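You operate a simulated robot arm through the tools that you are given. There is no shell and no other tool. Be economical: measure what you need, move in short steps, check, and stop when the job is done.

Carry out the task below with a simulated robot arm. There is one attempt and no reset: what you move stays moved.

TASK
Fit the 1 L overflow tube; fill the small tank till it overflows.
Fine: water off, lid shut.

Only the result counts: the job must be done as asked and must still hold three seconds after the hand-in. Knocking over, shifting, dropping, spilling or breaking anything else fails it. A push-on lid holds only when it is set on centred and level and pressed home; a screw cap is set on level and turned clockwise until tight.

THE ROBOT
A 7-joint arm with a two-finger parallel gripper, fixed in place. Base frame: the origin is at the foot of the arm, x ahead of it, y to its left, z up; the work surface is at about z = 0.92. Units: m, degrees, N and s.
With the tool pointing down near the work surface it reaches from about 0.28 to 0.68 m from the base axis. Its first joint turns from -66.0 to 66.0 degrees. Payload 1.57 kg.
Tool frame: the origin (TCP) lies between the finger pads and is the grasp point; the fingertips stand 0.03 m ahead of it; z points along the fingers, y is the line along which they close. Largest opening 0.11 m; finger width 0.024, thickness 0.012; the body of the gripper, 0.048 by 0.112 m, starts 0.078 m behind the TCP.
Orientation is that of the tool frame in the base frame, as [roll, pitch, yaw] about the fixed x, y, z axes, in that order (R = Rz(yaw) Ry(pitch) Rx(roll)). With the fingers straight down and closing along the base's y, the tool's x points along the base's -x, its y along +y and its z along -z.

THE INTERFACE
- The arm moves only by the tool arm_command. Its argument "deltas" is a list of rows, each a list of 2 entries, a list of its own where there are three numbers: the shift along the tool's x, y, z in m, then the turn, a rotation vector about the tool's x, y, z in degrees. In form: [[[x, y, z], [ax, ay, az]], ...]. A call has 1 to 20 rows; each row shifts and turns the commanded pose from where the row before left it, along the tool's axes as they then stand. "jaw" is the opening, from 0 (shut) to 1 (fully open), set as the call begins (left out, the last holds). Each row takes 0.2 s and may step no farther than 0.05 m and 8.6 degrees from the row before; otherwise, or with a gripper value out of range, the whole call is refused. A pose out of reach is approached as far as the arm can. The call stops where the force on the tool passes 40 N (or 10 N more than at its start, if that is more) or the arm is blocked; 0.2 s more then pass. Each finger travels about 0.108 m/s and halts on what it meets, pressing with about 43 N; the grip force reading is that of the motor and also rises with nothing between the fingers. The clock runs only during rows and for 0.2 s after the last one: add rows that do not move to give the fingers time. The reply holds the time, the measured pose of the TCP, the force on the tool along the base axes, the opening and the grip force, in the units named above and with some noise.
- Cameras (640 x 400 px; columns grow to the right, rows downward): "scene" is fixed at [0.1575, -0.3863, 1.4022]; the picture's right is [0.83, -0.56, 0.00], its down [-0.32, -0.47, -0.82] and it looks along [0.46, 0.68, -0.57] (base axes); focal length 254 px, centre (320, 200). "wrist" rides on the gripper at [0.07, 0.016, -0.141] in the tool frame; the picture's right is [-0.23, 0.97, 0.00], its down [-0.85, -0.20, -0.48] and it looks along [-0.47, -0.11, 0.88] (tool axes); focal length 222 px, centre (320, 200). There is no depth. A picture from a camera that has moved, and an enlarged one, comes with that camera's place and axes in the base frame and with its lens.
- camera(camera): a new picture of that camera. It takes no simulated time.
- zoom(camera, box): a new picture of the part [left, top, right, bottom] of that camera's present view, enlarged. It takes no simulated time.
- finish_job(): hands the job in; it is judged then, once.

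Work in short steps. Places have to be worked out from the pictures, the camera data and where the tool is seen: move nearer, look again, correct. Check each grasp and each placing, and mend what went wrong. You have 120 turns and 84 pictures in all, those below and enlarged ones among them. Open the gripper and draw the arm clear of the work before you hand the job in, unless the task says otherwise; then end with one line.

The tools are called after "Call:" by a JSON object that holds its "method" and its "body". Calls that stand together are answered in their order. arm_command: Moves the arm, as the interface text tells. Its arguments: {"type":"object","properties":{"deltas":{"type":"array"},"jaw":{"type":"number"}},"required":["deltas"]} The other tools are called the same way: camera (camera) takes a picture; zoom (camera, box) takes an enlarged picture of a part of a camera's view; finish_job () hands the job in.

At the start:

```text
time_s: 0.0
eef_pos: [0.3531, -0.1045, 1.2634]
tcp_rot: [180.0, 0.0, -180.0]
wrist_force: [-0.3, -0.6, 0.8]
opening: 0.1101
finger_force: 0.1
```

scene: 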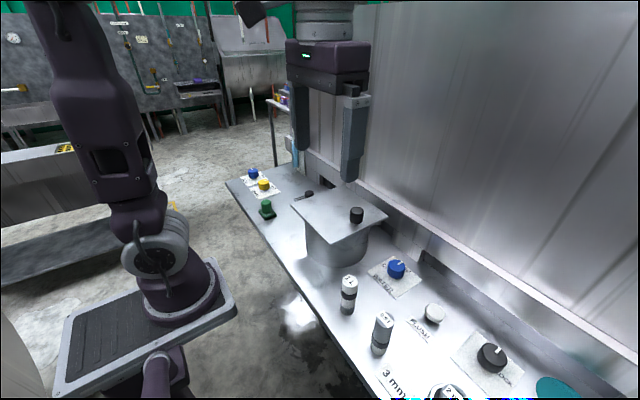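
wrist: 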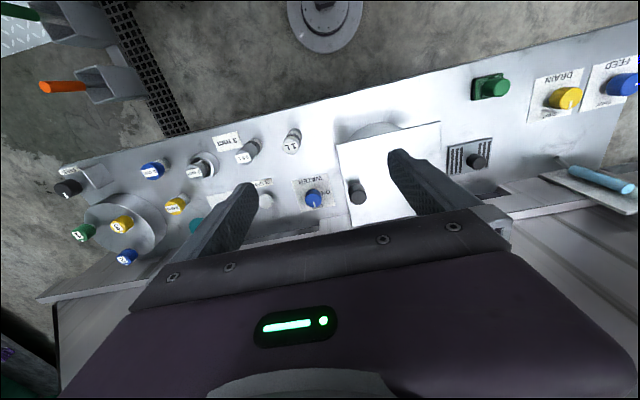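

I start by enlarging the views to read the labels and understand the layout.

Call:
{"method": "zoom", "body": {"camera": "scene", "box": [220, 150, 420, 275]}}

Call:
{"method": "zoom", "body": {"camera": "scene", "box": [320, 250, 560, 400]}}

Call:
{"method": "zoom", "body": {"camera": "wrist", "box": [220, 110, 420, 235]}}

Call:
{"method": "zoom", "body": {"camera": "wrist", "box": [40, 120, 240, 280]}}

Call:
{"method": "zoom", "body": {"camera": "wrist", "box": [420, 40, 640, 220]}}

```text
3.20 times, centred on (320, 212) of scene
camera zoom: at [0.1575, -0.3863, 1.4022], right [0.83, -0.56, 0.0], down [-0.32, -0.47, -0.82], along [0.46, 0.68, -0.57], focal length 813 px, centre (320, 160)
```

zoom: 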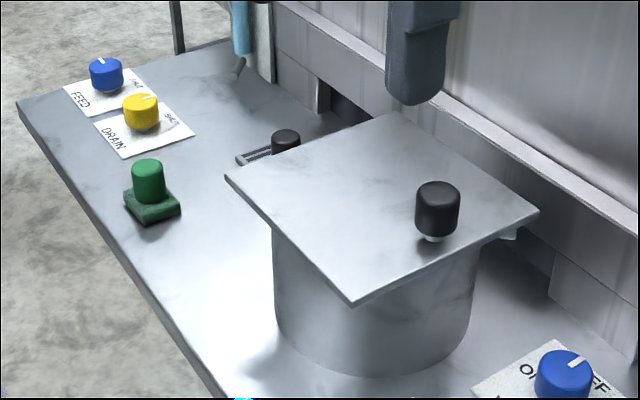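

```text
2.67 times, centred on (440, 325) of scene
camera zoom: at [0.1575, -0.3863, 1.4022], right [0.83, -0.56, 0.0], down [-0.32, -0.47, -0.82], along [0.46, 0.68, -0.57], focal length 678 px, centre (0, -133)
```

zoom: 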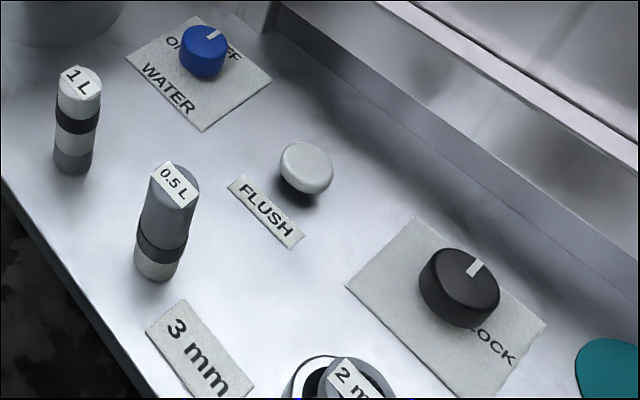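

```text
3.20 times, centred on (320, 172) of wrist
camera zoom: at [0.2833, -0.0888, 1.4056], right [0.23, 0.97, 0.0], down [0.85, -0.2, 0.48], along [0.47, -0.11, -0.88], focal length 711 px, centre (320, 288)
```

zoom: 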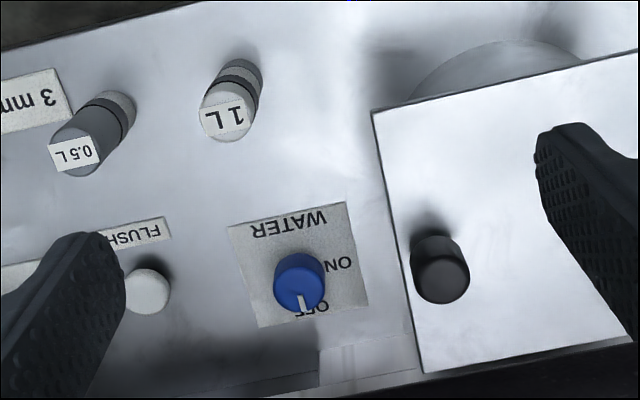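

```text
2.50 times, centred on (140, 200) of wrist
camera zoom: at [0.2833, -0.0888, 1.4056], right [0.23, 0.97, 0.0], down [0.85, -0.2, 0.48], along [0.47, -0.11, -0.88], focal length 555 px, centre (770, 200)
```

zoom: 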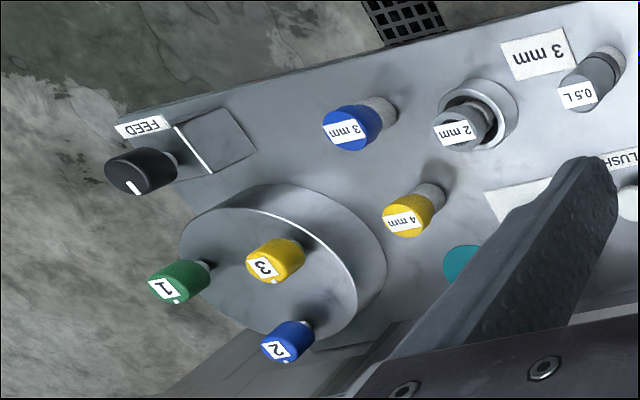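

```text
2.22 times, centred on (530, 130) of wrist
camera zoom: at [0.2833, -0.0888, 1.4056], right [0.23, 0.97, 0.0], down [0.85, -0.2, 0.48], along [0.47, -0.11, -0.88], focal length 494 px, centre (-147, 356)
```

zoom: 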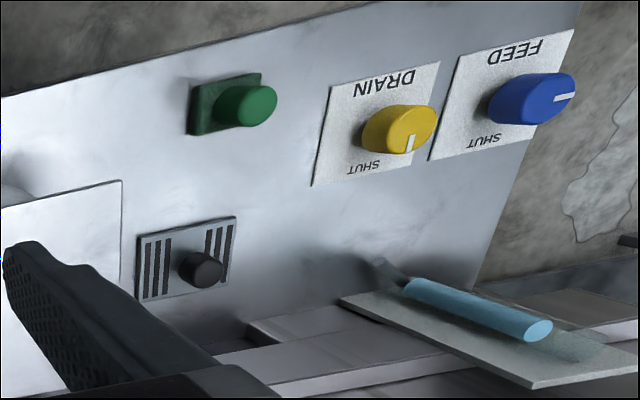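

The square lid (about 0.166 m across, centred near (0.457, -0.02), top near z 1.045) has an off-centre black knob at about (0.471, -0.067). The 1 L tube stands near (0.372, -0.165). I shift right and tilt to view the tank from the side.

Call:
{"method": "arm_command", "body": {"deltas": [[[0, -0.045, 0], [0, 0, 0]], [[0, -0.045, 0], [0, 0, 0]], [[0, -0.045, 0], [0, 0, 0]], [[0, -0.045, 0], [0, 0, 0]], [[0, 0, 0], [-8, 0, 0]], [[0, 0, 0], [-8, 0, 0]], [[0, 0, 0], [-8, 0, 0]], [[0, 0, 0], [-8, 0, 0]], [[0, 0, 0], [-8, 0, 0]]]}}

Call:
{"method": "camera", "body": {"camera": "wrist"}}

Call:
{"method": "camera", "body": {"camera": "scene"}}

```text
time_s: 2.0
eef_pos: [0.3652, -0.2272, 1.2668]
tcp_rot: [158.8, 0.8, 179.6]
wrist_force: [0.4, -0.4, -0.6]
opening: 0.11
finger_force: 0.1
out of reach, approached as far as the arm can: row 6, 7, 8, 9
```

```text
76 pictures are left
camera wrist: at [0.2919, -0.2619, 1.4028], right [0.23, 0.91, 0.36], down [0.85, -0.37, 0.39], along [0.48, 0.21, -0.85], focal length 222 px, centre (320, 200)
```

wrist: 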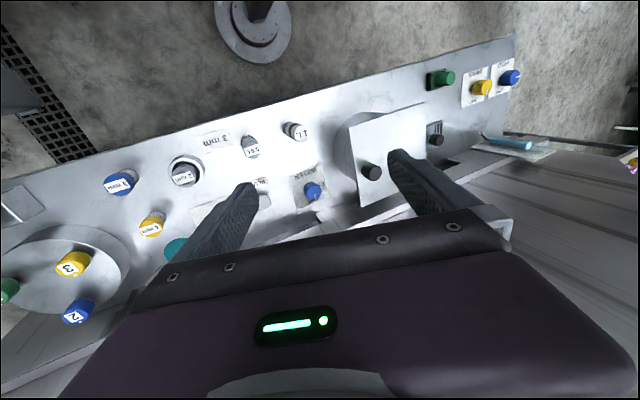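

```text
75 pictures are left
```

scene: 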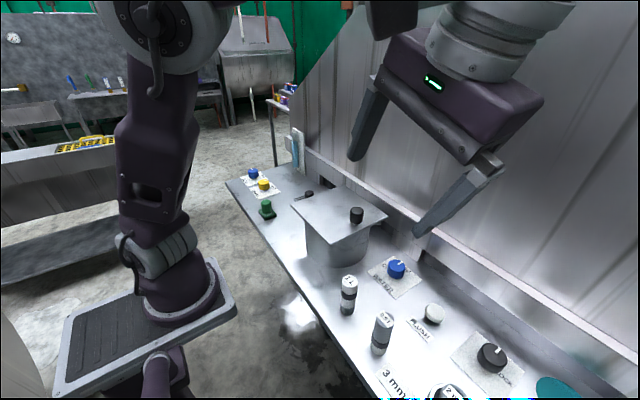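

The tilt is limited; I enlarge the lid area in both views to find whether it is hinged and where the spout is.

Call:
{"method": "zoom", "body": {"camera": "wrist", "box": [270, 90, 470, 215]}}

Call:
{"method": "zoom", "body": {"camera": "scene", "box": [280, 170, 440, 270]}}

```text
3.20 times, centred on (370, 152) of wrist
camera zoom: at [0.2919, -0.2619, 1.4028], right [0.23, 0.91, 0.36], down [0.85, -0.37, 0.39], along [0.48, 0.21, -0.85], focal length 711 px, centre (160, 352)
```

zoom: 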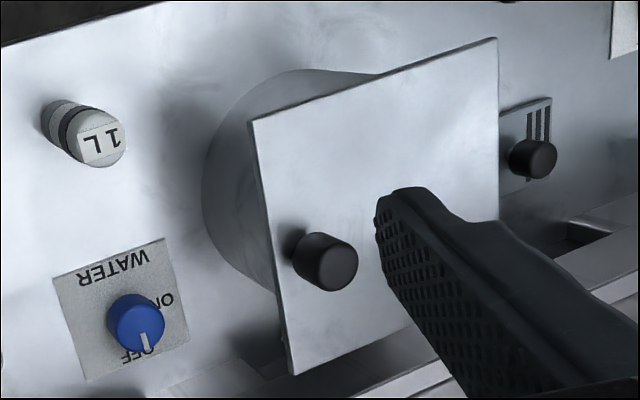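

```text
4.00 times, centred on (360, 220) of scene
camera zoom: at [0.1575, -0.3863, 1.4022], right [0.83, -0.56, 0.0], down [-0.32, -0.47, -0.82], along [0.46, 0.68, -0.57], focal length 1016 px, centre (160, 120)
```

zoom: 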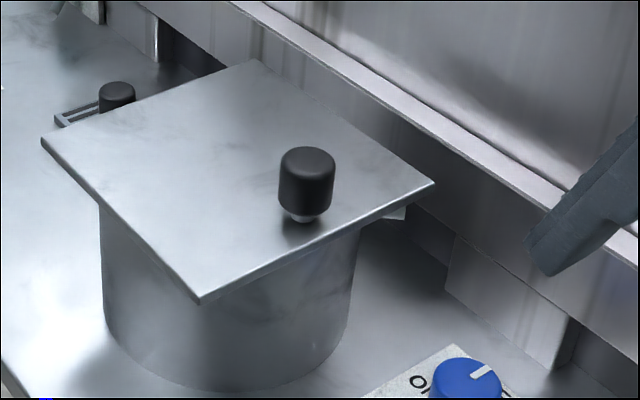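

No hinge is visible; the tank cylinder (r about 0.08) is centred under the lid. I turn the tool upright again and check where the commanded pose stands.

Call:
{"method": "arm_command", "body": {"deltas": [[[0, 0, 0], [8, 0, 0]], [[0, 0, 0], [8, 0, 0]], [[0, 0, 0], [8, 0, 0]], [[0, 0, 0], [8, 0, 0]], [[0, 0, 0], [8, 0, 0]], [[0, 0, 0], [0, 0, 0]]]}}

```text
time_s: 3.4
eef_pos: [0.3636, -0.226, 1.2652]
tcp_rot: [-161.0, 0.9, 179.5]
wrist_force: [0.4, -0.2, -0.5]
opening: 0.1102
finger_force: 0.0
```

The commanded pose follows the reached one. I turn back 19° to be upright.

Call:
{"method": "arm_command", "body": {"deltas": [[[0, 0, 0], [-8, 0, 0]], [[0, 0, 0], [-8, 0, 0]], [[0, 0, 0], [-3, 0.9, 0]], [[0, 0, 0], [0, 0, 0]]]}}

```text
time_s: 4.4
eef_pos: [0.3638, -0.226, 1.2665]
tcp_rot: [179.8, 0.0, 179.6]
wrist_force: [-0.1, 0.6, -0.1]
opening: 0.1102
finger_force: 0.1
```

Now I move above the knob at about (0.471, -0.067), z 1.17, with the jaw half open.

Call:
{"method": "arm_command", "body": {"deltas": [[[-0.027, 0.04, 0], [0, 0, 0]], [[-0.027, 0.04, 0], [0, 0, 0]], [[-0.027, 0.04, 0.045], [0, 0, 0]], [[-0.026, 0.039, 0.045], [0, 0, 0]], [[0, 0, 0], [0, 0, 0]]], "jaw": 0.7}}

Call:
{"method": "camera", "body": {"camera": "wrist"}}

Call:
{"method": "camera", "body": {"camera": "scene"}}

```text
refused: row 3 steps farther than a row can; nothing moved
```

```text
72 pictures are left
camera wrist: at [0.2943, -0.2105, 1.4067], right [0.23, 0.97, 0.0], down [0.85, -0.21, 0.48], along [0.46, -0.11, -0.88], focal length 222 px, centre (320, 200)
```

wrist: 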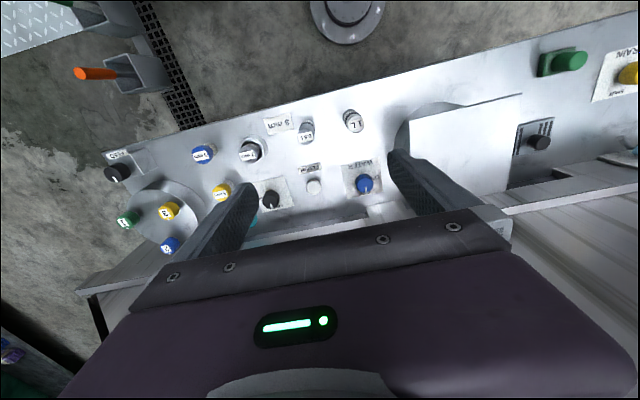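

```text
71 pictures are left
```

scene: 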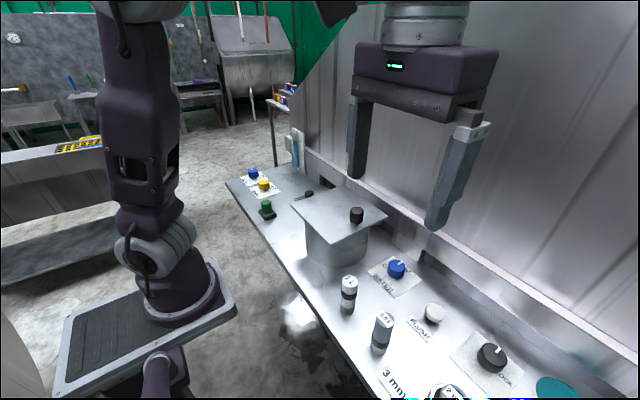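

The step was too long; I split it into smaller rows.

Call:
{"method": "arm_command", "body": {"deltas": [[[-0.027, 0.04, 0], [0, 0, 0]], [[-0.027, 0.04, 0], [0, 0, 0]], [[-0.027, 0.04, 0], [0, 0, 0]], [[-0.026, 0.039, 0], [0, 0, 0]], [[0, 0, 0.045], [0, 0, 0]], [[0, 0, 0.045], [0, 0, 0]], [[0, 0, 0], [0, 0, 0]]], "jaw": 0.7}}

Call:
{"method": "camera", "body": {"camera": "wrist"}}

Call:
{"method": "zoom", "body": {"camera": "scene", "box": [280, 120, 440, 270]}}

```text
time_s: 6.0
eef_pos: [0.4692, -0.0677, 1.1741]
tcp_rot: [179.8, -0.1, 179.4]
wrist_force: [0.0, 0.1, -0.7]
opening: 0.0768
finger_force: 0.1
```

```text
70 pictures are left
camera wrist: at [0.4007, -0.051, 1.3161], right [0.23, 0.97, 0.0], down [0.85, -0.21, 0.48], along [0.46, -0.11, -0.88], focal length 222 px, centre (320, 200)
```

wrist: 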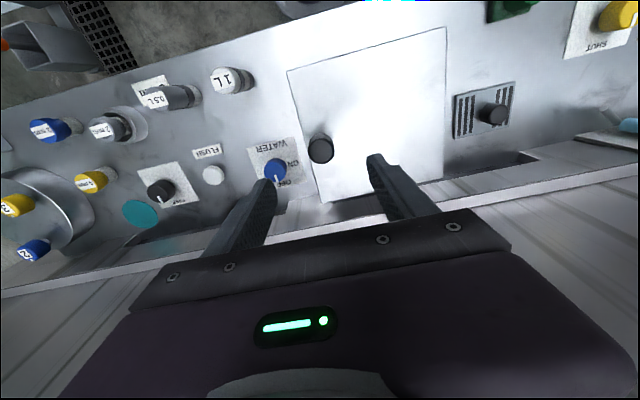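

```text
2.67 times, centred on (360, 195) of scene
camera zoom: at [0.1575, -0.3863, 1.4022], right [0.83, -0.56, 0.0], down [-0.32, -0.47, -0.82], along [0.46, 0.68, -0.57], focal length 678 px, centre (213, 213)
```

zoom: 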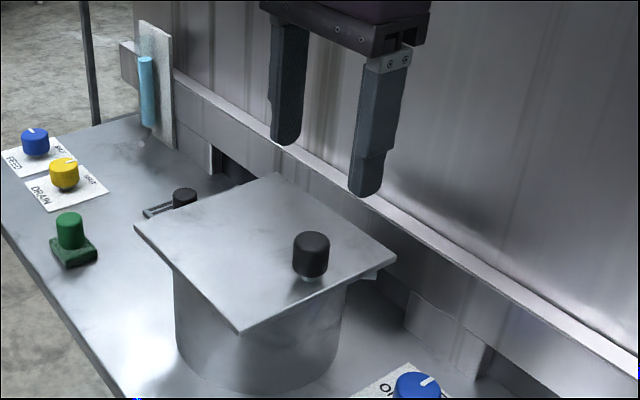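

The knob reads (0.468, -0.068) in both views, right under the tool. I descend so the pads straddle it.

Call:
{"method": "arm_command", "body": {"deltas": [[[0, 0, 0.04], [0, 0, 0]], [[0, 0, 0.03], [0, 0, 0]], [[0, 0, 0.01], [0, 0, 0]], [[0, 0, 0.008], [0, 0, 0]], [[0, 0, 0], [0, 0, 0]]]}}

Call:
{"method": "zoom", "body": {"camera": "scene", "box": [280, 120, 440, 270]}}

Call:
{"method": "zoom", "body": {"camera": "wrist", "box": [220, 60, 480, 220]}}

```text
time_s: 7.2
eef_pos: [0.4712, -0.0671, 1.0886]
tcp_rot: [179.8, 0.0, 179.5]
wrist_force: [0.0, -1.0, -0.6]
opening: 0.0772
finger_force: 0.1
```

```text
2.67 times, centred on (360, 195) of scene
camera zoom: at [0.1575, -0.3863, 1.4022], right [0.83, -0.56, 0.0], down [-0.32, -0.47, -0.82], along [0.46, 0.68, -0.57], focal length 678 px, centre (213, 213)
```

zoom: 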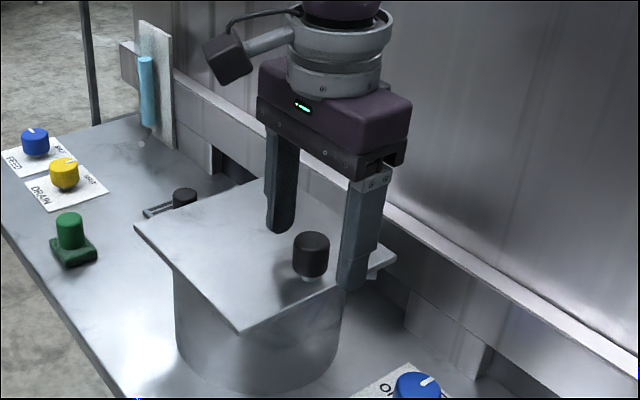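

```text
2.46 times, centred on (350, 140) of wrist
camera zoom: at [0.4016, -0.0507, 1.2298], right [0.23, 0.97, 0.0], down [0.85, -0.21, 0.48], along [0.46, -0.11, -0.88], focal length 547 px, centre (246, 348)
```

zoom: 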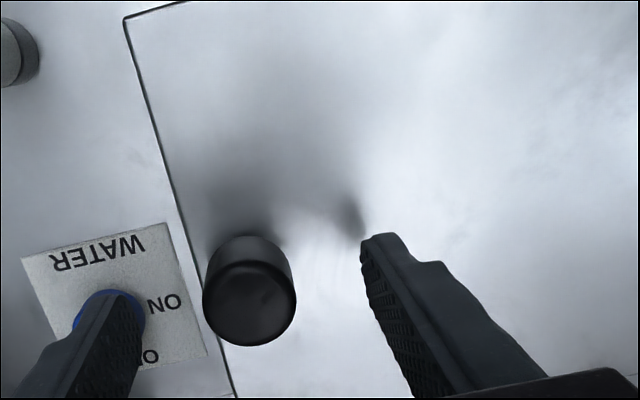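

The knob sits between the fingers. I go 4 mm lower and close on it.

Call:
{"method": "arm_command", "body": {"deltas": [[[0.001, 0, 0.004], [0, 0, 0]], [[0, 0, 0], [0, 0, 0]]]}}

Call:
{"method": "arm_command", "body": {"deltas": [[[0, 0, 0], [0, 0, 0]], [[0, 0, 0], [0, 0, 0]], [[0, 0, 0], [0, 0, 0]], [[0, 0, 0], [0, 0, 0]]], "jaw": 0}}

```text
time_s: 7.8
eef_pos: [0.4697, -0.0667, 1.0854]
tcp_rot: [179.8, -0.1, 179.5]
wrist_force: [-0.2, -0.1, 0.6]
opening: 0.0771
finger_force: 0.0
```

```text
time_s: 8.8
eef_pos: [0.4702, -0.0673, 1.0844]
tcp_rot: [179.8, 0.1, 179.7]
wrist_force: [-1.2, 17.2, 0.2]
opening: 0.0293
finger_force: 39.0
```

Gripped (29 mm), with a 17 N sideways load, so the knob lies slightly to +y. I relieve it by 1.5 mm and then lift 8 mm to see how the lid responds.

Call:
{"method": "arm_command", "body": {"deltas": [[[0, 0.0015, 0], [0, 0, 0]], [[0, 0, -0.002], [0, 0, 0]], [[0, 0, -0.002], [0, 0, 0]], [[0, 0, 0], [0, 0, 0]]]}}

Call:
{"method": "zoom", "body": {"camera": "scene", "box": [280, 120, 440, 270]}}

```text
time_s: 9.8
eef_pos: [0.4702, -0.0659, 1.0873]
tcp_rot: [179.9, -0.1, 179.5]
wrist_force: [-3.3, 14.9, -27.2]
opening: 0.0297
finger_force: 39.0
```

```text
2.67 times, centred on (360, 195) of scene
camera zoom: at [0.1578, -0.3859, 1.4023], right [0.83, -0.56, 0.0], down [-0.32, -0.47, -0.82], along [0.46, 0.68, -0.57], focal length 678 px, centre (213, 213)
```

zoom: 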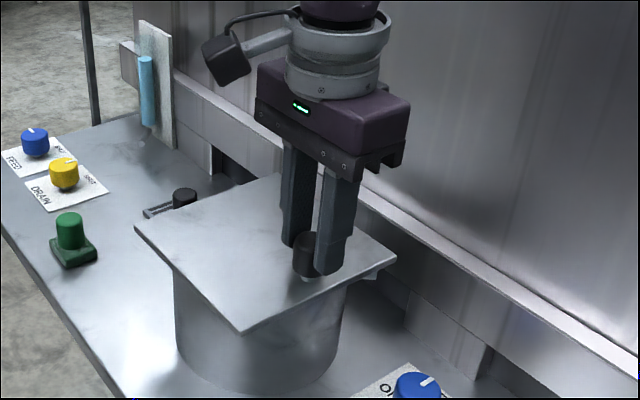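

The lid resists a straight lift (27 N) and has not moved, so it likely swings or slides. I ease back down and look closely at the bracket under the lid's back right corner.

Call:
{"method": "arm_command", "body": {"deltas": [[[0, 0, 0.003], [0, 0, 0]], [[0, 0, 0], [0, 0, 0]]]}}

Call:
{"method": "zoom", "body": {"camera": "scene", "box": [350, 195, 414, 235]}}

Call:
{"method": "zoom", "body": {"camera": "scene", "box": [284, 180, 348, 220]}}

Call:
{"method": "camera", "body": {"camera": "wrist"}}

```text
time_s: 10.4
eef_pos: [0.4695, -0.0657, 1.0867]
tcp_rot: [179.9, 0.2, 179.7]
wrist_force: [-10.2, 17.7, 26.0]
opening: 0.0297
finger_force: 39.2
```

```text
10.00 times, centred on (382, 215) of scene
camera zoom: at [0.1568, -0.3857, 1.4025], right [0.83, -0.56, 0.0], down [-0.32, -0.47, -0.82], along [0.46, 0.68, -0.57], focal length 2540 px, centre (-300, 50)
```

zoom: 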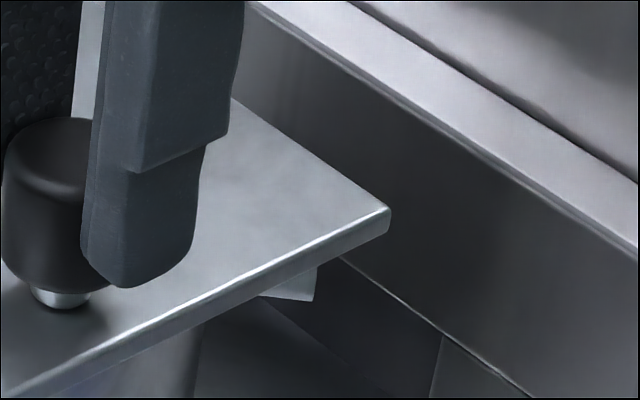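

```text
10.00 times, centred on (316, 200) of scene
camera zoom: at [0.1568, -0.3857, 1.4025], right [0.83, -0.56, 0.0], down [-0.32, -0.47, -0.82], along [0.46, 0.68, -0.57], focal length 2540 px, centre (360, 200)
```

zoom: 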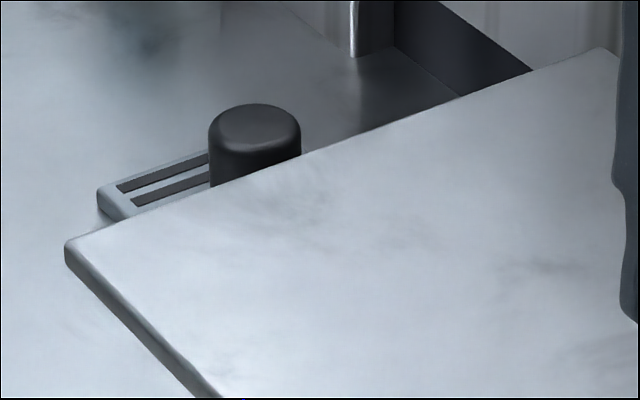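

```text
63 pictures are left
camera wrist: at [0.4006, -0.0495, 1.2275], right [0.23, 0.97, 0.0], down [0.85, -0.21, 0.48], along [0.47, -0.11, -0.88], focal length 222 px, centre (320, 200)
```

wrist: 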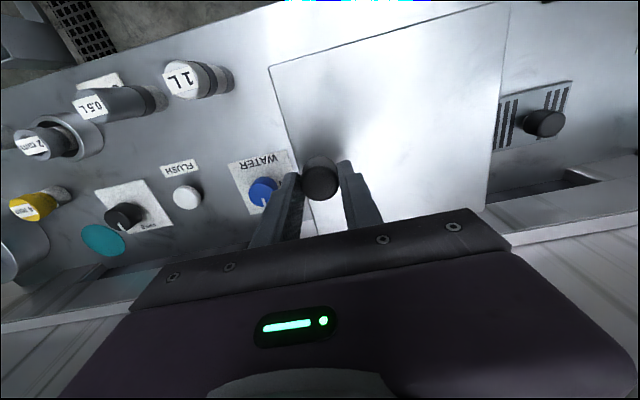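

Now pressing 26 N down; I relieve that upward 1.5 mm, then probe sideways (+y) in small steps.

Call:
{"method": "arm_command", "body": {"deltas": [[[0, 0, -0.0015], [0, 0, 0]], [[0, 0.002, 0], [0, 0, 0]], [[0, 0.002, 0], [0, 0, 0]], [[0, 0, 0], [0, 0, 0]]]}}

```text
time_s: 11.4
eef_pos: [0.4713, -0.0628, 1.0867]
tcp_rot: [180.0, 0.0, 179.4]
wrist_force: [-4.8, -2.4, 4.3]
opening: 0.0294
finger_force: 39.2
```

Forces are now near zero. I probe on: 6 mm further to +y.

Call:
{"method": "arm_command", "body": {"deltas": [[[0, 0.003, 0], [0, 0, 0]], [[0, 0.003, 0], [0, 0, 0]], [[0, 0, 0], [0, 0, 0]]]}}

```text
time_s: 12.2
eef_pos: [0.4705, -0.0567, 1.0856]
tcp_rot: [179.8, 0.0, 179.6]
wrist_force: [2.9, -0.6, 0.2]
opening: 0.0293
finger_force: 39.0
```

It moved 6 mm to +y with almost no force. I check whether the lid really slid.

Call:
{"method": "zoom", "body": {"camera": "scene", "box": [280, 120, 440, 270]}}

```text
2.67 times, centred on (360, 195) of scene
camera zoom: at [0.1576, -0.3863, 1.4022], right [0.83, -0.56, 0.0], down [-0.32, -0.47, -0.82], along [0.46, 0.68, -0.57], focal length 678 px, centre (213, 213)
```

zoom: 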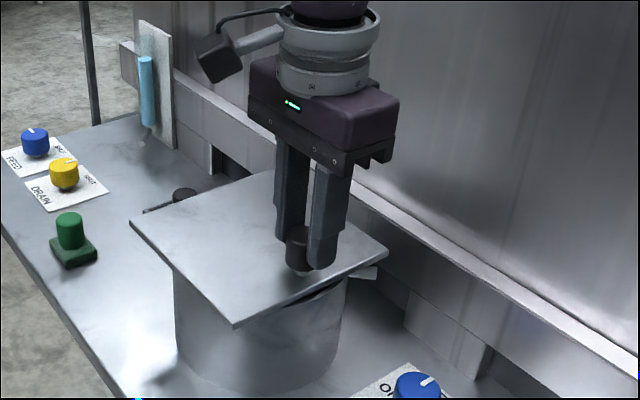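

The lid slides along +y. I slide it further with small rows, watching the force.

Call:
{"method": "arm_command", "body": {"deltas": [[[0, 0.01, 0], [0, 0, 0]], [[0, 0.01, 0], [0, 0, 0]], [[0, 0.01, 0], [0, 0, 0]], [[0, 0.01, 0], [0, 0, 0]], [[0, 0.01, 0], [0, 0, 0]], [[0, 0, 0], [0, 0, 0]]]}}

Call:
{"method": "zoom", "body": {"camera": "scene", "box": [280, 120, 440, 270]}}

```text
time_s: 13.6
eef_pos: [0.4708, -0.0078, 1.0864]
tcp_rot: [179.9, -0.2, 179.4]
wrist_force: [-1.8, -0.5, -24.2]
opening: 0.0295
finger_force: 39.1
```

```text
2.67 times, centred on (360, 195) of scene
camera zoom: at [0.1578, -0.3863, 1.4022], right [0.83, -0.56, 0.0], down [-0.32, -0.47, -0.82], along [0.46, 0.68, -0.57], focal length 678 px, centre (213, 213)
```

zoom: 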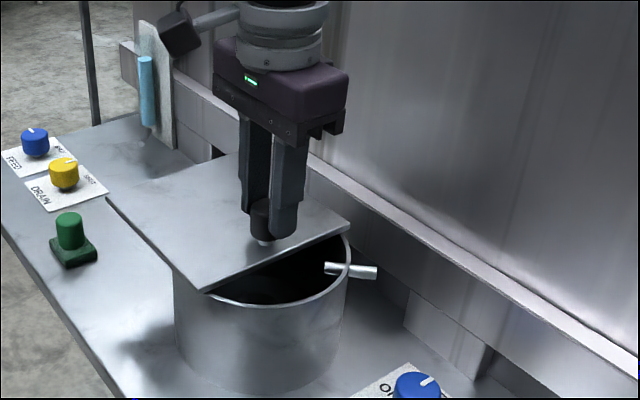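

It opens and the water spout shows at the back rim. I ease 1 mm down and keep sliding.

Call:
{"method": "arm_command", "body": {"deltas": [[[0, 0, 0.0012], [0, 0, 0]], [[0, 0.01, 0], [0, 0, 0]], [[0, 0.01, 0], [0, 0, 0]], [[0, 0.01, 0], [0, 0, 0]], [[0, 0.01, 0], [0, 0, 0]], [[0, 0.01, 0], [0, 0, 0]], [[0, 0.01, 0], [0, 0, 0]], [[0, 0, 0], [0, 0, 0]]]}}

Call:
{"method": "zoom", "body": {"camera": "scene", "box": [240, 100, 440, 270]}}

```text
time_s: 15.4
eef_pos: [0.4705, 0.0532, 1.0872]
tcp_rot: [179.9, -0.1, 179.6]
wrist_force: [-21.2, -0.4, 16.5]
opening: 0.0296
finger_force: 38.4
```

```text
2.35 times, centred on (340, 185) of scene
camera zoom: at [0.1566, -0.3864, 1.4023], right [0.83, -0.56, 0.0], down [-0.32, -0.47, -0.82], along [0.46, 0.68, -0.57], focal length 598 px, centre (273, 235)
```

zoom: 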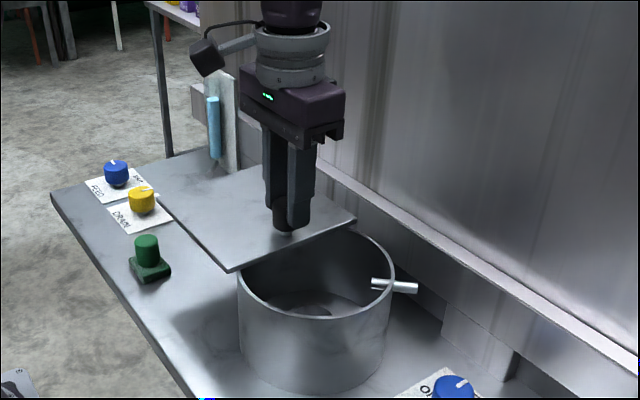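

A 21 N load along -x; I shift 1.5 mm to -x and slide about 4 cm more.

Call:
{"method": "arm_command", "body": {"deltas": [[[0.0015, 0, -0.0005], [0, 0, 0]], [[0, 0.01, 0], [0, 0, 0]], [[0, 0.01, 0], [0, 0, 0]], [[0, 0.01, 0], [0, 0, 0]], [[0, 0.007, 0], [0, 0, 0]], [[0, 0, 0], [0, 0, 0]]]}}

Call:
{"method": "zoom", "body": {"camera": "scene", "box": [240, 100, 440, 270]}}

```text
time_s: 16.8
eef_pos: [0.472, 0.0924, 1.0859]
tcp_rot: [179.8, 0.2, 179.4]
wrist_force: [3.9, -0.7, 2.1]
opening: 0.0294
finger_force: 38.4
```

```text
2.35 times, centred on (340, 185) of scene
camera zoom: at [0.1576, -0.3863, 1.4022], right [0.83, -0.56, 0.0], down [-0.32, -0.47, -0.82], along [0.46, 0.68, -0.57], focal length 598 px, centre (273, 235)
```

zoom: 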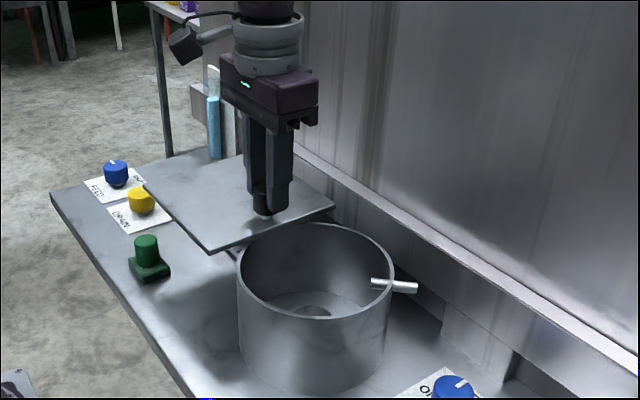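

The lid is fully clear of the tank opening. I release the knob and rise.

Call:
{"method": "arm_command", "body": {"deltas": [[[0, 0, 0], [0, 0, 0]], [[0, 0, 0], [0, 0, 0]], [[0, 0, -0.03], [0, 0, 0]], [[0, 0, -0.045], [0, 0, 0]], [[0, 0, -0.045], [0, 0, 0]], [[0, 0, 0], [0, 0, 0]]], "jaw": 0.6}}

Call:
{"method": "camera", "body": {"camera": "wrist"}}

Call:
{"method": "camera", "body": {"camera": "scene"}}

```text
time_s: 18.2
eef_pos: [0.4713, 0.0901, 1.2073]
tcp_rot: [179.8, 0.0, 179.4]
wrist_force: [-0.2, -0.9, 0.8]
opening: 0.0658
finger_force: 0.0
```

```text
58 pictures are left
camera wrist: at [0.4018, 0.1076, 1.3494], right [0.23, 0.97, 0.0], down [0.85, -0.21, 0.48], along [0.46, -0.11, -0.88], focal length 222 px, centre (320, 200)
```

wrist: 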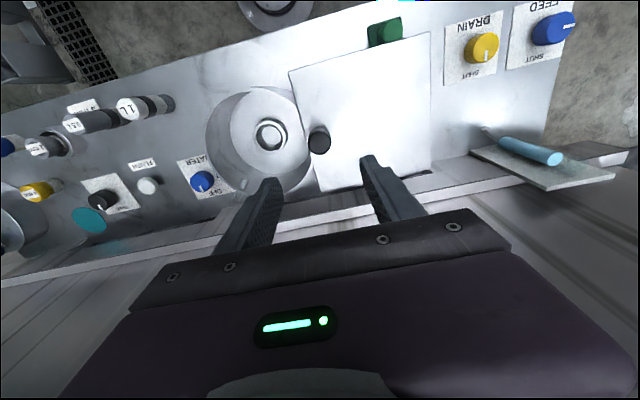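

```text
57 pictures are left
```

scene: 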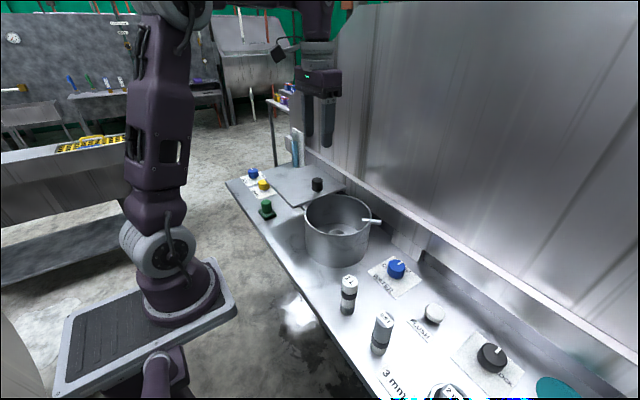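

The lid stays open. I move over the tank to see and measure the socket in its floor.

Call:
{"method": "arm_command", "body": {"deltas": [[[0.01, -0.045, 0], [0, 0, 0]], [[0.01, -0.045, 0], [0, 0, 0]], [[0, -0.03, 0], [0, 0, 0]], [[0, 0, 0], [0, 0, 0]]]}}

Call:
{"method": "zoom", "body": {"camera": "wrist", "box": [220, 50, 420, 210]}}

Call:
{"method": "zoom", "body": {"camera": "scene", "box": [280, 170, 420, 270]}}

Call:
{"method": "zoom", "body": {"camera": "wrist", "box": [60, 50, 280, 240]}}

```text
time_s: 19.2
eef_pos: [0.4494, -0.0299, 1.2078]
tcp_rot: [179.8, 0.0, 179.6]
wrist_force: [0.5, 0.3, 0.3]
opening: 0.0661
finger_force: 0.2
```

```text
2.50 times, centred on (320, 130) of wrist
camera zoom: at [0.3793, -0.013, 1.3484], right [0.23, 0.97, 0.0], down [0.85, -0.21, 0.48], along [0.46, -0.11, -0.88], focal length 555 px, centre (320, 375)
```

zoom: 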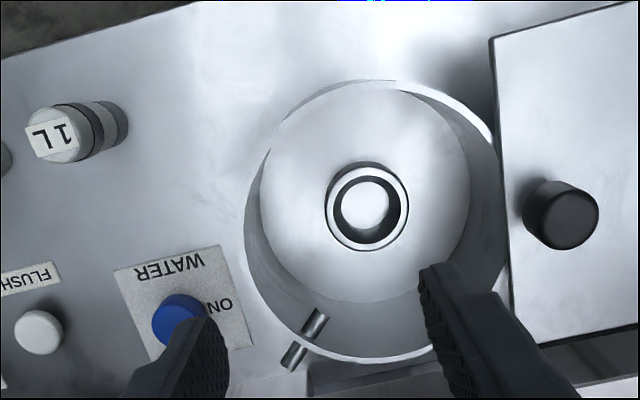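

```text
4.00 times, centred on (350, 220) of scene
camera zoom: at [0.1575, -0.3864, 1.4022], right [0.83, -0.56, 0.0], down [-0.32, -0.47, -0.82], along [0.46, 0.68, -0.57], focal length 1016 px, centre (200, 120)
```

zoom: 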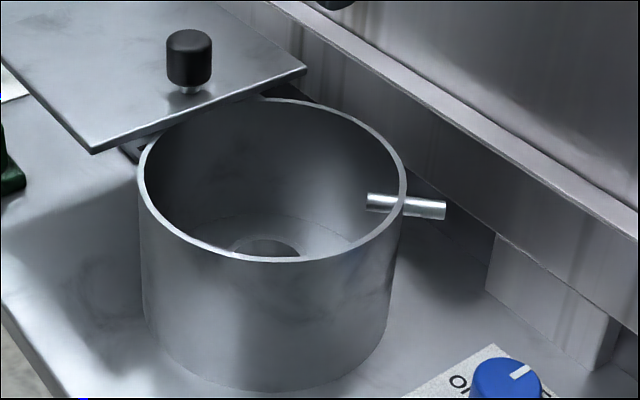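

```text
2.11 times, centred on (170, 145) of wrist
camera zoom: at [0.3793, -0.013, 1.3484], right [0.23, 0.97, 0.0], down [0.85, -0.21, 0.48], along [0.46, -0.11, -0.88], focal length 468 px, centre (636, 316)
```

zoom: 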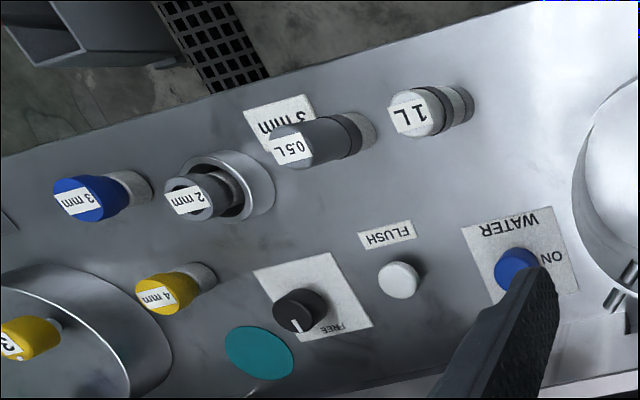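

The socket ring sits at the tank centre, about (0.467, 0.00). Next I go above the 1 L tube at about (0.374, -0.165), keeping height.

Call:
{"method": "arm_command", "body": {"deltas": [[[0.025, -0.04, 0], [0, 0, 0]], [[0.025, -0.04, 0], [0, 0, 0]], [[0.025, -0.04, 0], [0, 0, 0]], [[0, -0.015, 0.04], [0, 0, 0]], [[0, 0, 0.02], [0, 0, 0]], [[0, 0, 0], [0, 0, 0]]], "jaw": 0.7}}

Call:
{"method": "zoom", "body": {"camera": "wrist", "box": [220, 60, 420, 185]}}

Call:
{"method": "zoom", "body": {"camera": "scene", "box": [300, 220, 428, 300]}}

```text
time_s: 20.6
eef_pos: [0.376, -0.1656, 1.1443]
tcp_rot: [179.8, -0.1, 179.5]
wrist_force: [0.7, 1.1, -0.1]
opening: 0.0772
finger_force: 0.0
```

```text
3.20 times, centred on (320, 122) of wrist
camera zoom: at [0.3062, -0.1489, 1.2854], right [0.24, 0.97, 0.0], down [0.85, -0.21, 0.48], along [0.46, -0.11, -0.88], focal length 711 px, centre (320, 448)
```

zoom: 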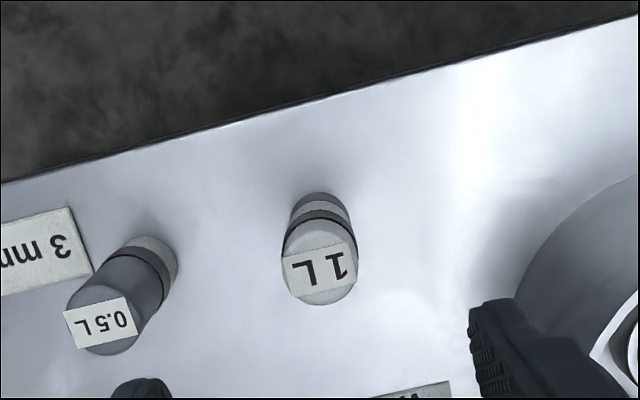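

```text
5.00 times, centred on (364, 260) of scene
camera zoom: at [0.1575, -0.3863, 1.4022], right [0.83, -0.56, 0.0], down [-0.32, -0.47, -0.82], along [0.46, 0.68, -0.57], focal length 1270 px, centre (100, -100)
```

zoom: 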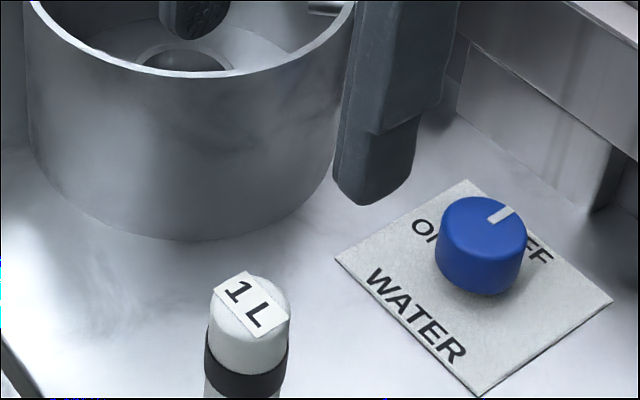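

The tube reads (0.371, -0.166) with its top near z 1.012. I descend over it to TCP z 0.985.

Call:
{"method": "arm_command", "body": {"deltas": [[[0.0045, 0, 0.04], [0, 0, 0]], [[0, 0, 0.045], [0, 0, 0]], [[0, 0, 0.03], [0, 0, 0]], [[0, 0, 0.02], [0, 0, 0]], [[0, 0, 0.02], [0, 0, 0]], [[0, 0, 0], [0, 0, 0]]]}}

Call:
{"method": "zoom", "body": {"camera": "wrist", "box": [220, 80, 420, 205]}}

Call:
{"method": "zoom", "body": {"camera": "scene", "box": [300, 220, 428, 320]}}

```text
time_s: 22.0
eef_pos: [0.3689, -0.1648, 0.9892]
tcp_rot: [179.8, 0.0, 179.6]
wrist_force: [-0.5, -0.5, -0.3]
opening: 0.0769
finger_force: 0.0
```

```text
3.20 times, centred on (320, 142) of wrist
camera zoom: at [0.3006, -0.1476, 1.1307], right [0.23, 0.97, 0.0], down [0.85, -0.21, 0.48], along [0.46, -0.11, -0.88], focal length 711 px, centre (320, 384)
```

zoom: 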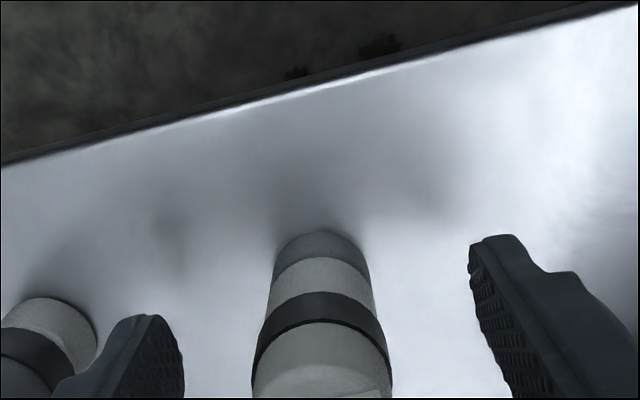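

```text
4.00 times, centred on (364, 270) of scene
camera zoom: at [0.1575, -0.3863, 1.4022], right [0.83, -0.56, 0.0], down [-0.32, -0.47, -0.82], along [0.46, 0.68, -0.57], focal length 1016 px, centre (144, -80)
```

zoom: 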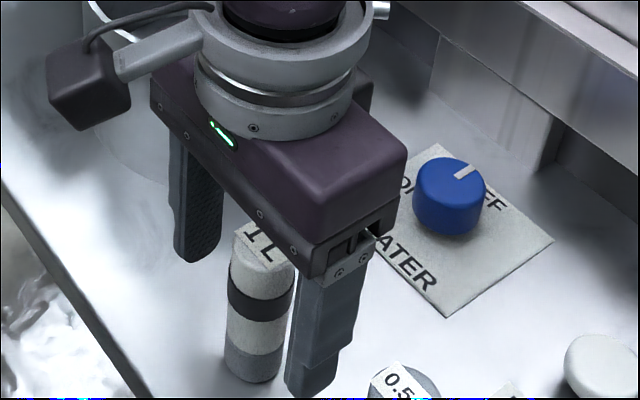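

The tube is centred between the fingers. I close.

Call:
{"method": "arm_command", "body": {"deltas": [[[0, 0, 0], [0, 0, 0]], [[0, 0, 0], [0, 0, 0]], [[0, 0, 0], [0, 0, 0]], [[0, 0, 0], [0, 0, 0]]], "jaw": 0}}

Call:
{"method": "arm_command", "body": {"deltas": [[[0, 0, -0.01], [0, 0, 0]], [[0, 0, -0.03], [0, 0, 0]], [[0, 0, -0.04], [0, 0, 0]], [[0, 0, -0.04], [0, 0, 0]], [[0, 0, -0.04], [0, 0, 0]], [[0, 0, 0], [0, 0, 0]]]}}

Call:
{"method": "camera", "body": {"camera": "scene"}}

```text
time_s: 23.0
eef_pos: [0.3693, -0.1647, 0.9893]
tcp_rot: [179.9, 0.0, 179.5]
wrist_force: [0.2, -0.5, 0.7]
opening: 0.0286
finger_force: 38.8
```

```text
time_s: 24.4
eef_pos: [0.373, -0.1657, 1.1502]
tcp_rot: [179.8, -0.2, 179.5]
wrist_force: [0.0, -0.9, -0.2]
opening: 0.0286
finger_force: 38.8
```

```text
49 pictures are left
```

scene: 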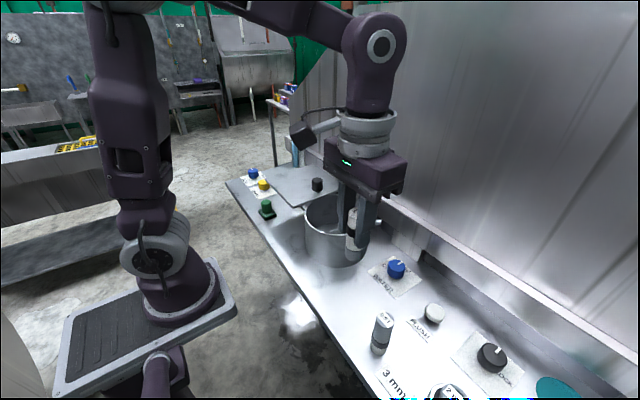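

The tube is held upright. I carry it above the tank socket at (0.467, 0.0).

Call:
{"method": "arm_command", "body": {"deltas": [[[-0.0235, 0.0415, 0], [0, 0, 0]], [[-0.0235, 0.0415, 0], [0, 0, 0]], [[-0.0235, 0.0415, 0], [0, 0, 0]], [[-0.0235, 0.0415, 0], [0, 0, 0]], [[0, 0, 0], [0, 0, 0]]]}}

Call:
{"method": "zoom", "body": {"camera": "wrist", "box": [220, 60, 420, 185]}}

Call:
{"method": "zoom", "body": {"camera": "scene", "box": [280, 150, 408, 270]}}

```text
time_s: 25.6
eef_pos: [0.4646, 0.002, 1.1516]
tcp_rot: [179.8, 0.1, 179.5]
wrist_force: [-0.3, 0.5, -0.7]
opening: 0.0286
finger_force: 38.7
```

```text
3.20 times, centred on (320, 122) of wrist
camera zoom: at [0.3961, 0.0185, 1.2926], right [0.24, 0.97, 0.0], down [0.85, -0.21, 0.48], along [0.46, -0.11, -0.88], focal length 711 px, centre (320, 448)
```

zoom: 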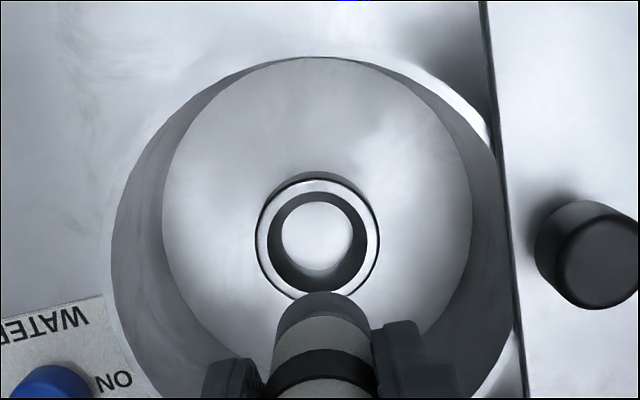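

```text
3.33 times, centred on (344, 210) of scene
camera zoom: at [0.1575, -0.3863, 1.4022], right [0.83, -0.56, 0.0], down [-0.32, -0.47, -0.82], along [0.46, 0.68, -0.57], focal length 847 px, centre (240, 167)
```

zoom: 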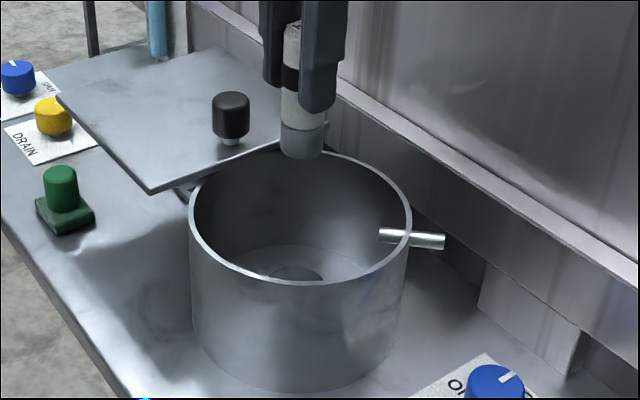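

Socket reads (0.468, 0.0005). I correct by (+3, -1.5) mm and lower to put the tube bottom around z 0.985.

Call:
{"method": "arm_command", "body": {"deltas": [[[-0.003, -0.0015, 0.04], [0, 0, 0]], [[0, 0, 0.03], [0, 0, 0]], [[0, 0, 0.025], [0, 0, 0]], [[0, 0, 0], [0, 0, 0]]]}}

Call:
{"method": "zoom", "body": {"camera": "wrist", "box": [220, 60, 420, 185]}}

Call:
{"method": "zoom", "body": {"camera": "scene", "box": [280, 150, 408, 270]}}

```text
time_s: 26.6
eef_pos: [0.4682, -0.0012, 1.0551]
tcp_rot: [179.8, 0.0, 179.6]
wrist_force: [0.0, -0.1, -0.8]
opening: 0.0286
finger_force: 38.9
```

```text
3.20 times, centred on (320, 122) of wrist
camera zoom: at [0.3984, 0.0165, 1.1975], right [0.23, 0.97, 0.0], down [0.85, -0.21, 0.48], along [0.46, -0.11, -0.88], focal length 711 px, centre (320, 448)
```

zoom: 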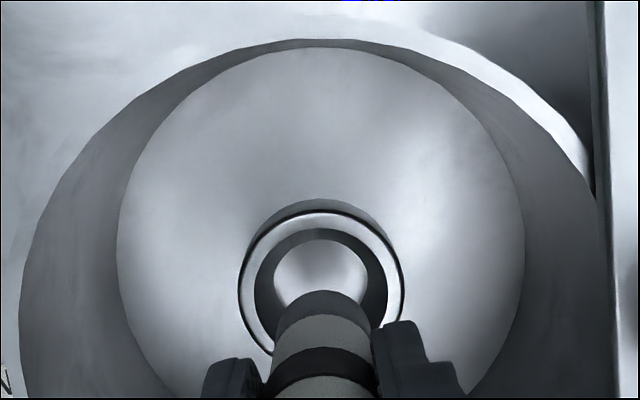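

```text
3.33 times, centred on (344, 210) of scene
camera zoom: at [0.1575, -0.3863, 1.4022], right [0.83, -0.56, 0.0], down [-0.32, -0.47, -0.82], along [0.46, 0.68, -0.57], focal length 847 px, centre (240, 167)
```

zoom: 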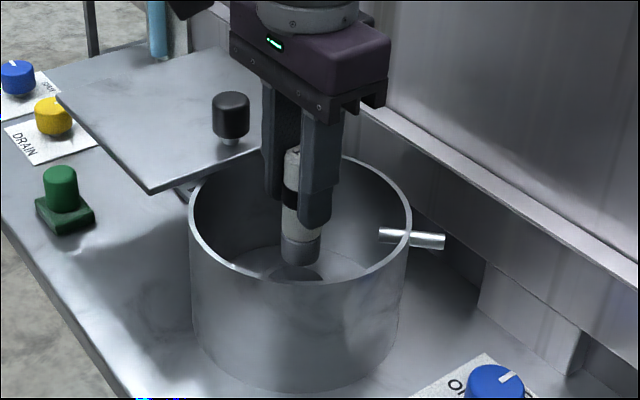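

Tube and socket agree in y; in x I shift 1.5 mm back. I lower slowly into the socket, watching the force.

Call:
{"method": "arm_command", "body": {"deltas": [[[0.0015, 0.001, 0.01], [0, 0, 0]], [[0, 0, 0.015], [0, 0, 0]], [[0, 0, 0.01], [0, 0, 0]], [[0, 0, 0], [0, 0, 0]]]}}

Call:
{"method": "zoom", "body": {"camera": "wrist", "box": [220, 60, 420, 185]}}

```text
time_s: 27.6
eef_pos: [0.4655, 0.0008, 1.0227]
tcp_rot: [179.8, 0.0, 179.5]
wrist_force: [0.4, -0.2, -0.4]
opening: 0.0287
finger_force: 38.1
```

```text
3.20 times, centred on (320, 122) of wrist
camera zoom: at [0.3967, 0.0176, 1.1622], right [0.23, 0.97, 0.0], down [0.85, -0.21, 0.48], along [0.46, -0.11, -0.88], focal length 711 px, centre (320, 448)
```

zoom: 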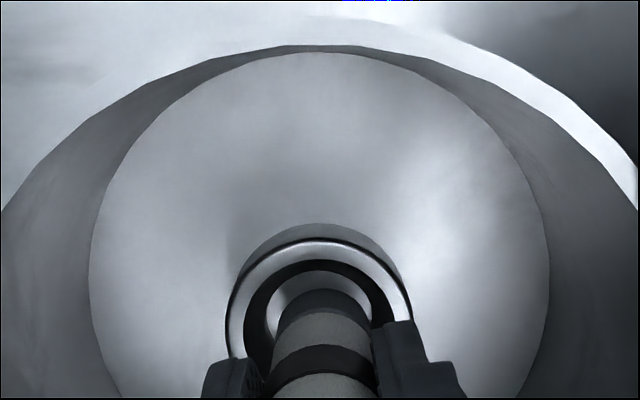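

Well aligned. I go on down in 5 mm rows.

Call:
{"method": "arm_command", "body": {"deltas": [[[-0.0008, -0.0004, 0.005], [0, 0, 0]], [[0, 0, 0.005], [0, 0, 0]], [[0, 0, 0.004], [0, 0, 0]], [[0, 0, 0.004], [0, 0, 0]], [[0, 0, 0], [0, 0, 0]]]}}

```text
time_s: 28.8
eef_pos: [0.4668, 0.0, 1.0033]
tcp_rot: [179.9, 0.1, 179.5]
wrist_force: [2.6, 0.1, 26.7]
opening: 0.0285
finger_force: 38.4
```

Contact, 27 N, with the tube bottom near z 0.934. I look before pressing further.

Call:
{"method": "zoom", "body": {"camera": "wrist", "box": [220, 60, 420, 185]}}

Call:
{"method": "zoom", "body": {"camera": "scene", "box": [300, 180, 396, 240]}}

```text
3.20 times, centred on (320, 122) of wrist
camera zoom: at [0.3975, 0.0171, 1.1445], right [0.23, 0.97, 0.0], down [0.85, -0.21, 0.48], along [0.47, -0.11, -0.88], focal length 711 px, centre (320, 448)
```

zoom: 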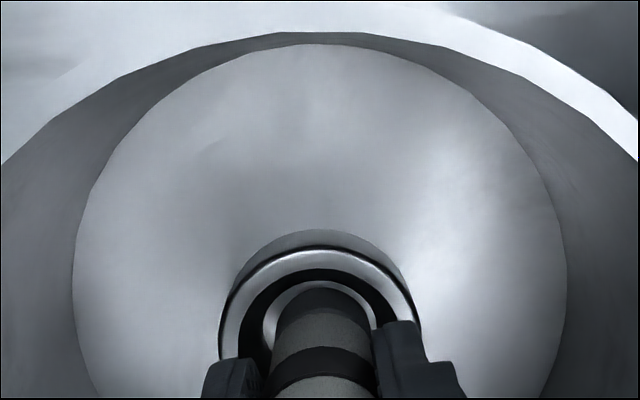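

```text
6.67 times, centred on (348, 210) of scene
camera zoom: at [0.1572, -0.3864, 1.4022], right [0.83, -0.56, 0.0], down [-0.32, -0.47, -0.82], along [0.46, 0.68, -0.57], focal length 1694 px, centre (133, 133)
```

zoom: 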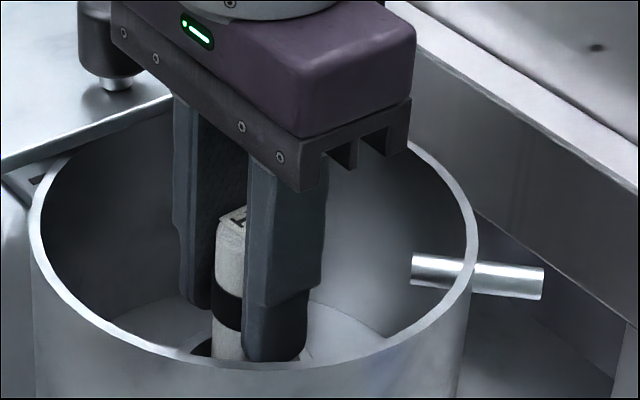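

The tube foot is inside the socket ring. I press a little more to see whether it seats deeper.

Call:
{"method": "arm_command", "body": {"deltas": [[[0, 0, 0.001], [0, 0, 0]], [[0, 0, 0.001], [0, 0, 0]], [[0, 0, 0], [0, 0, 0]]]}}

```text
time_s: 29.6
eef_pos: [0.4664, -0.0002, 1.0013]
tcp_rot: [179.9, -0.1, 179.5]
wrist_force: [5.1, -4.8, 18.5]
opening: 0.0287
finger_force: 38.7
```

It went 2 mm down with less force. I continue pressing in small steps.

Call:
{"method": "arm_command", "body": {"deltas": [[[0, 0, 0.002], [0, 0, 0]], [[0, 0, 0.002], [0, 0, 0]], [[0, 0, 0], [0, 0, 0]]]}}

Call:
{"method": "zoom", "body": {"camera": "scene", "box": [300, 180, 396, 240]}}

```text
time_s: 30.4
eef_pos: [0.4667, 0.001, 0.9965]
tcp_rot: [179.9, -0.1, 179.5]
wrist_force: [-0.2, -6.4, 19.0]
opening: 0.0289
finger_force: 38.7
```

```text
6.67 times, centred on (348, 210) of scene
camera zoom: at [0.1572, -0.3865, 1.4022], right [0.83, -0.56, 0.0], down [-0.32, -0.47, -0.82], along [0.46, 0.68, -0.57], focal length 1694 px, centre (133, 133)
```

zoom: 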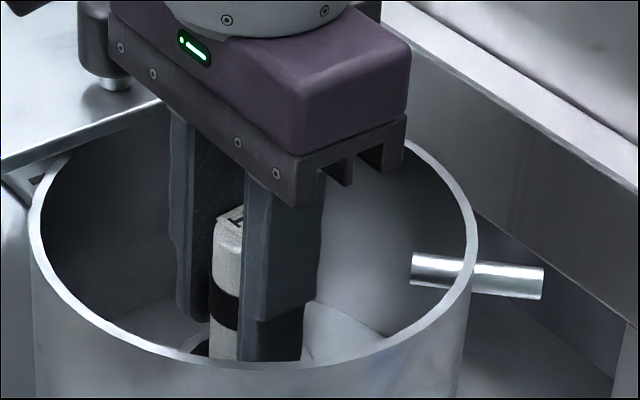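

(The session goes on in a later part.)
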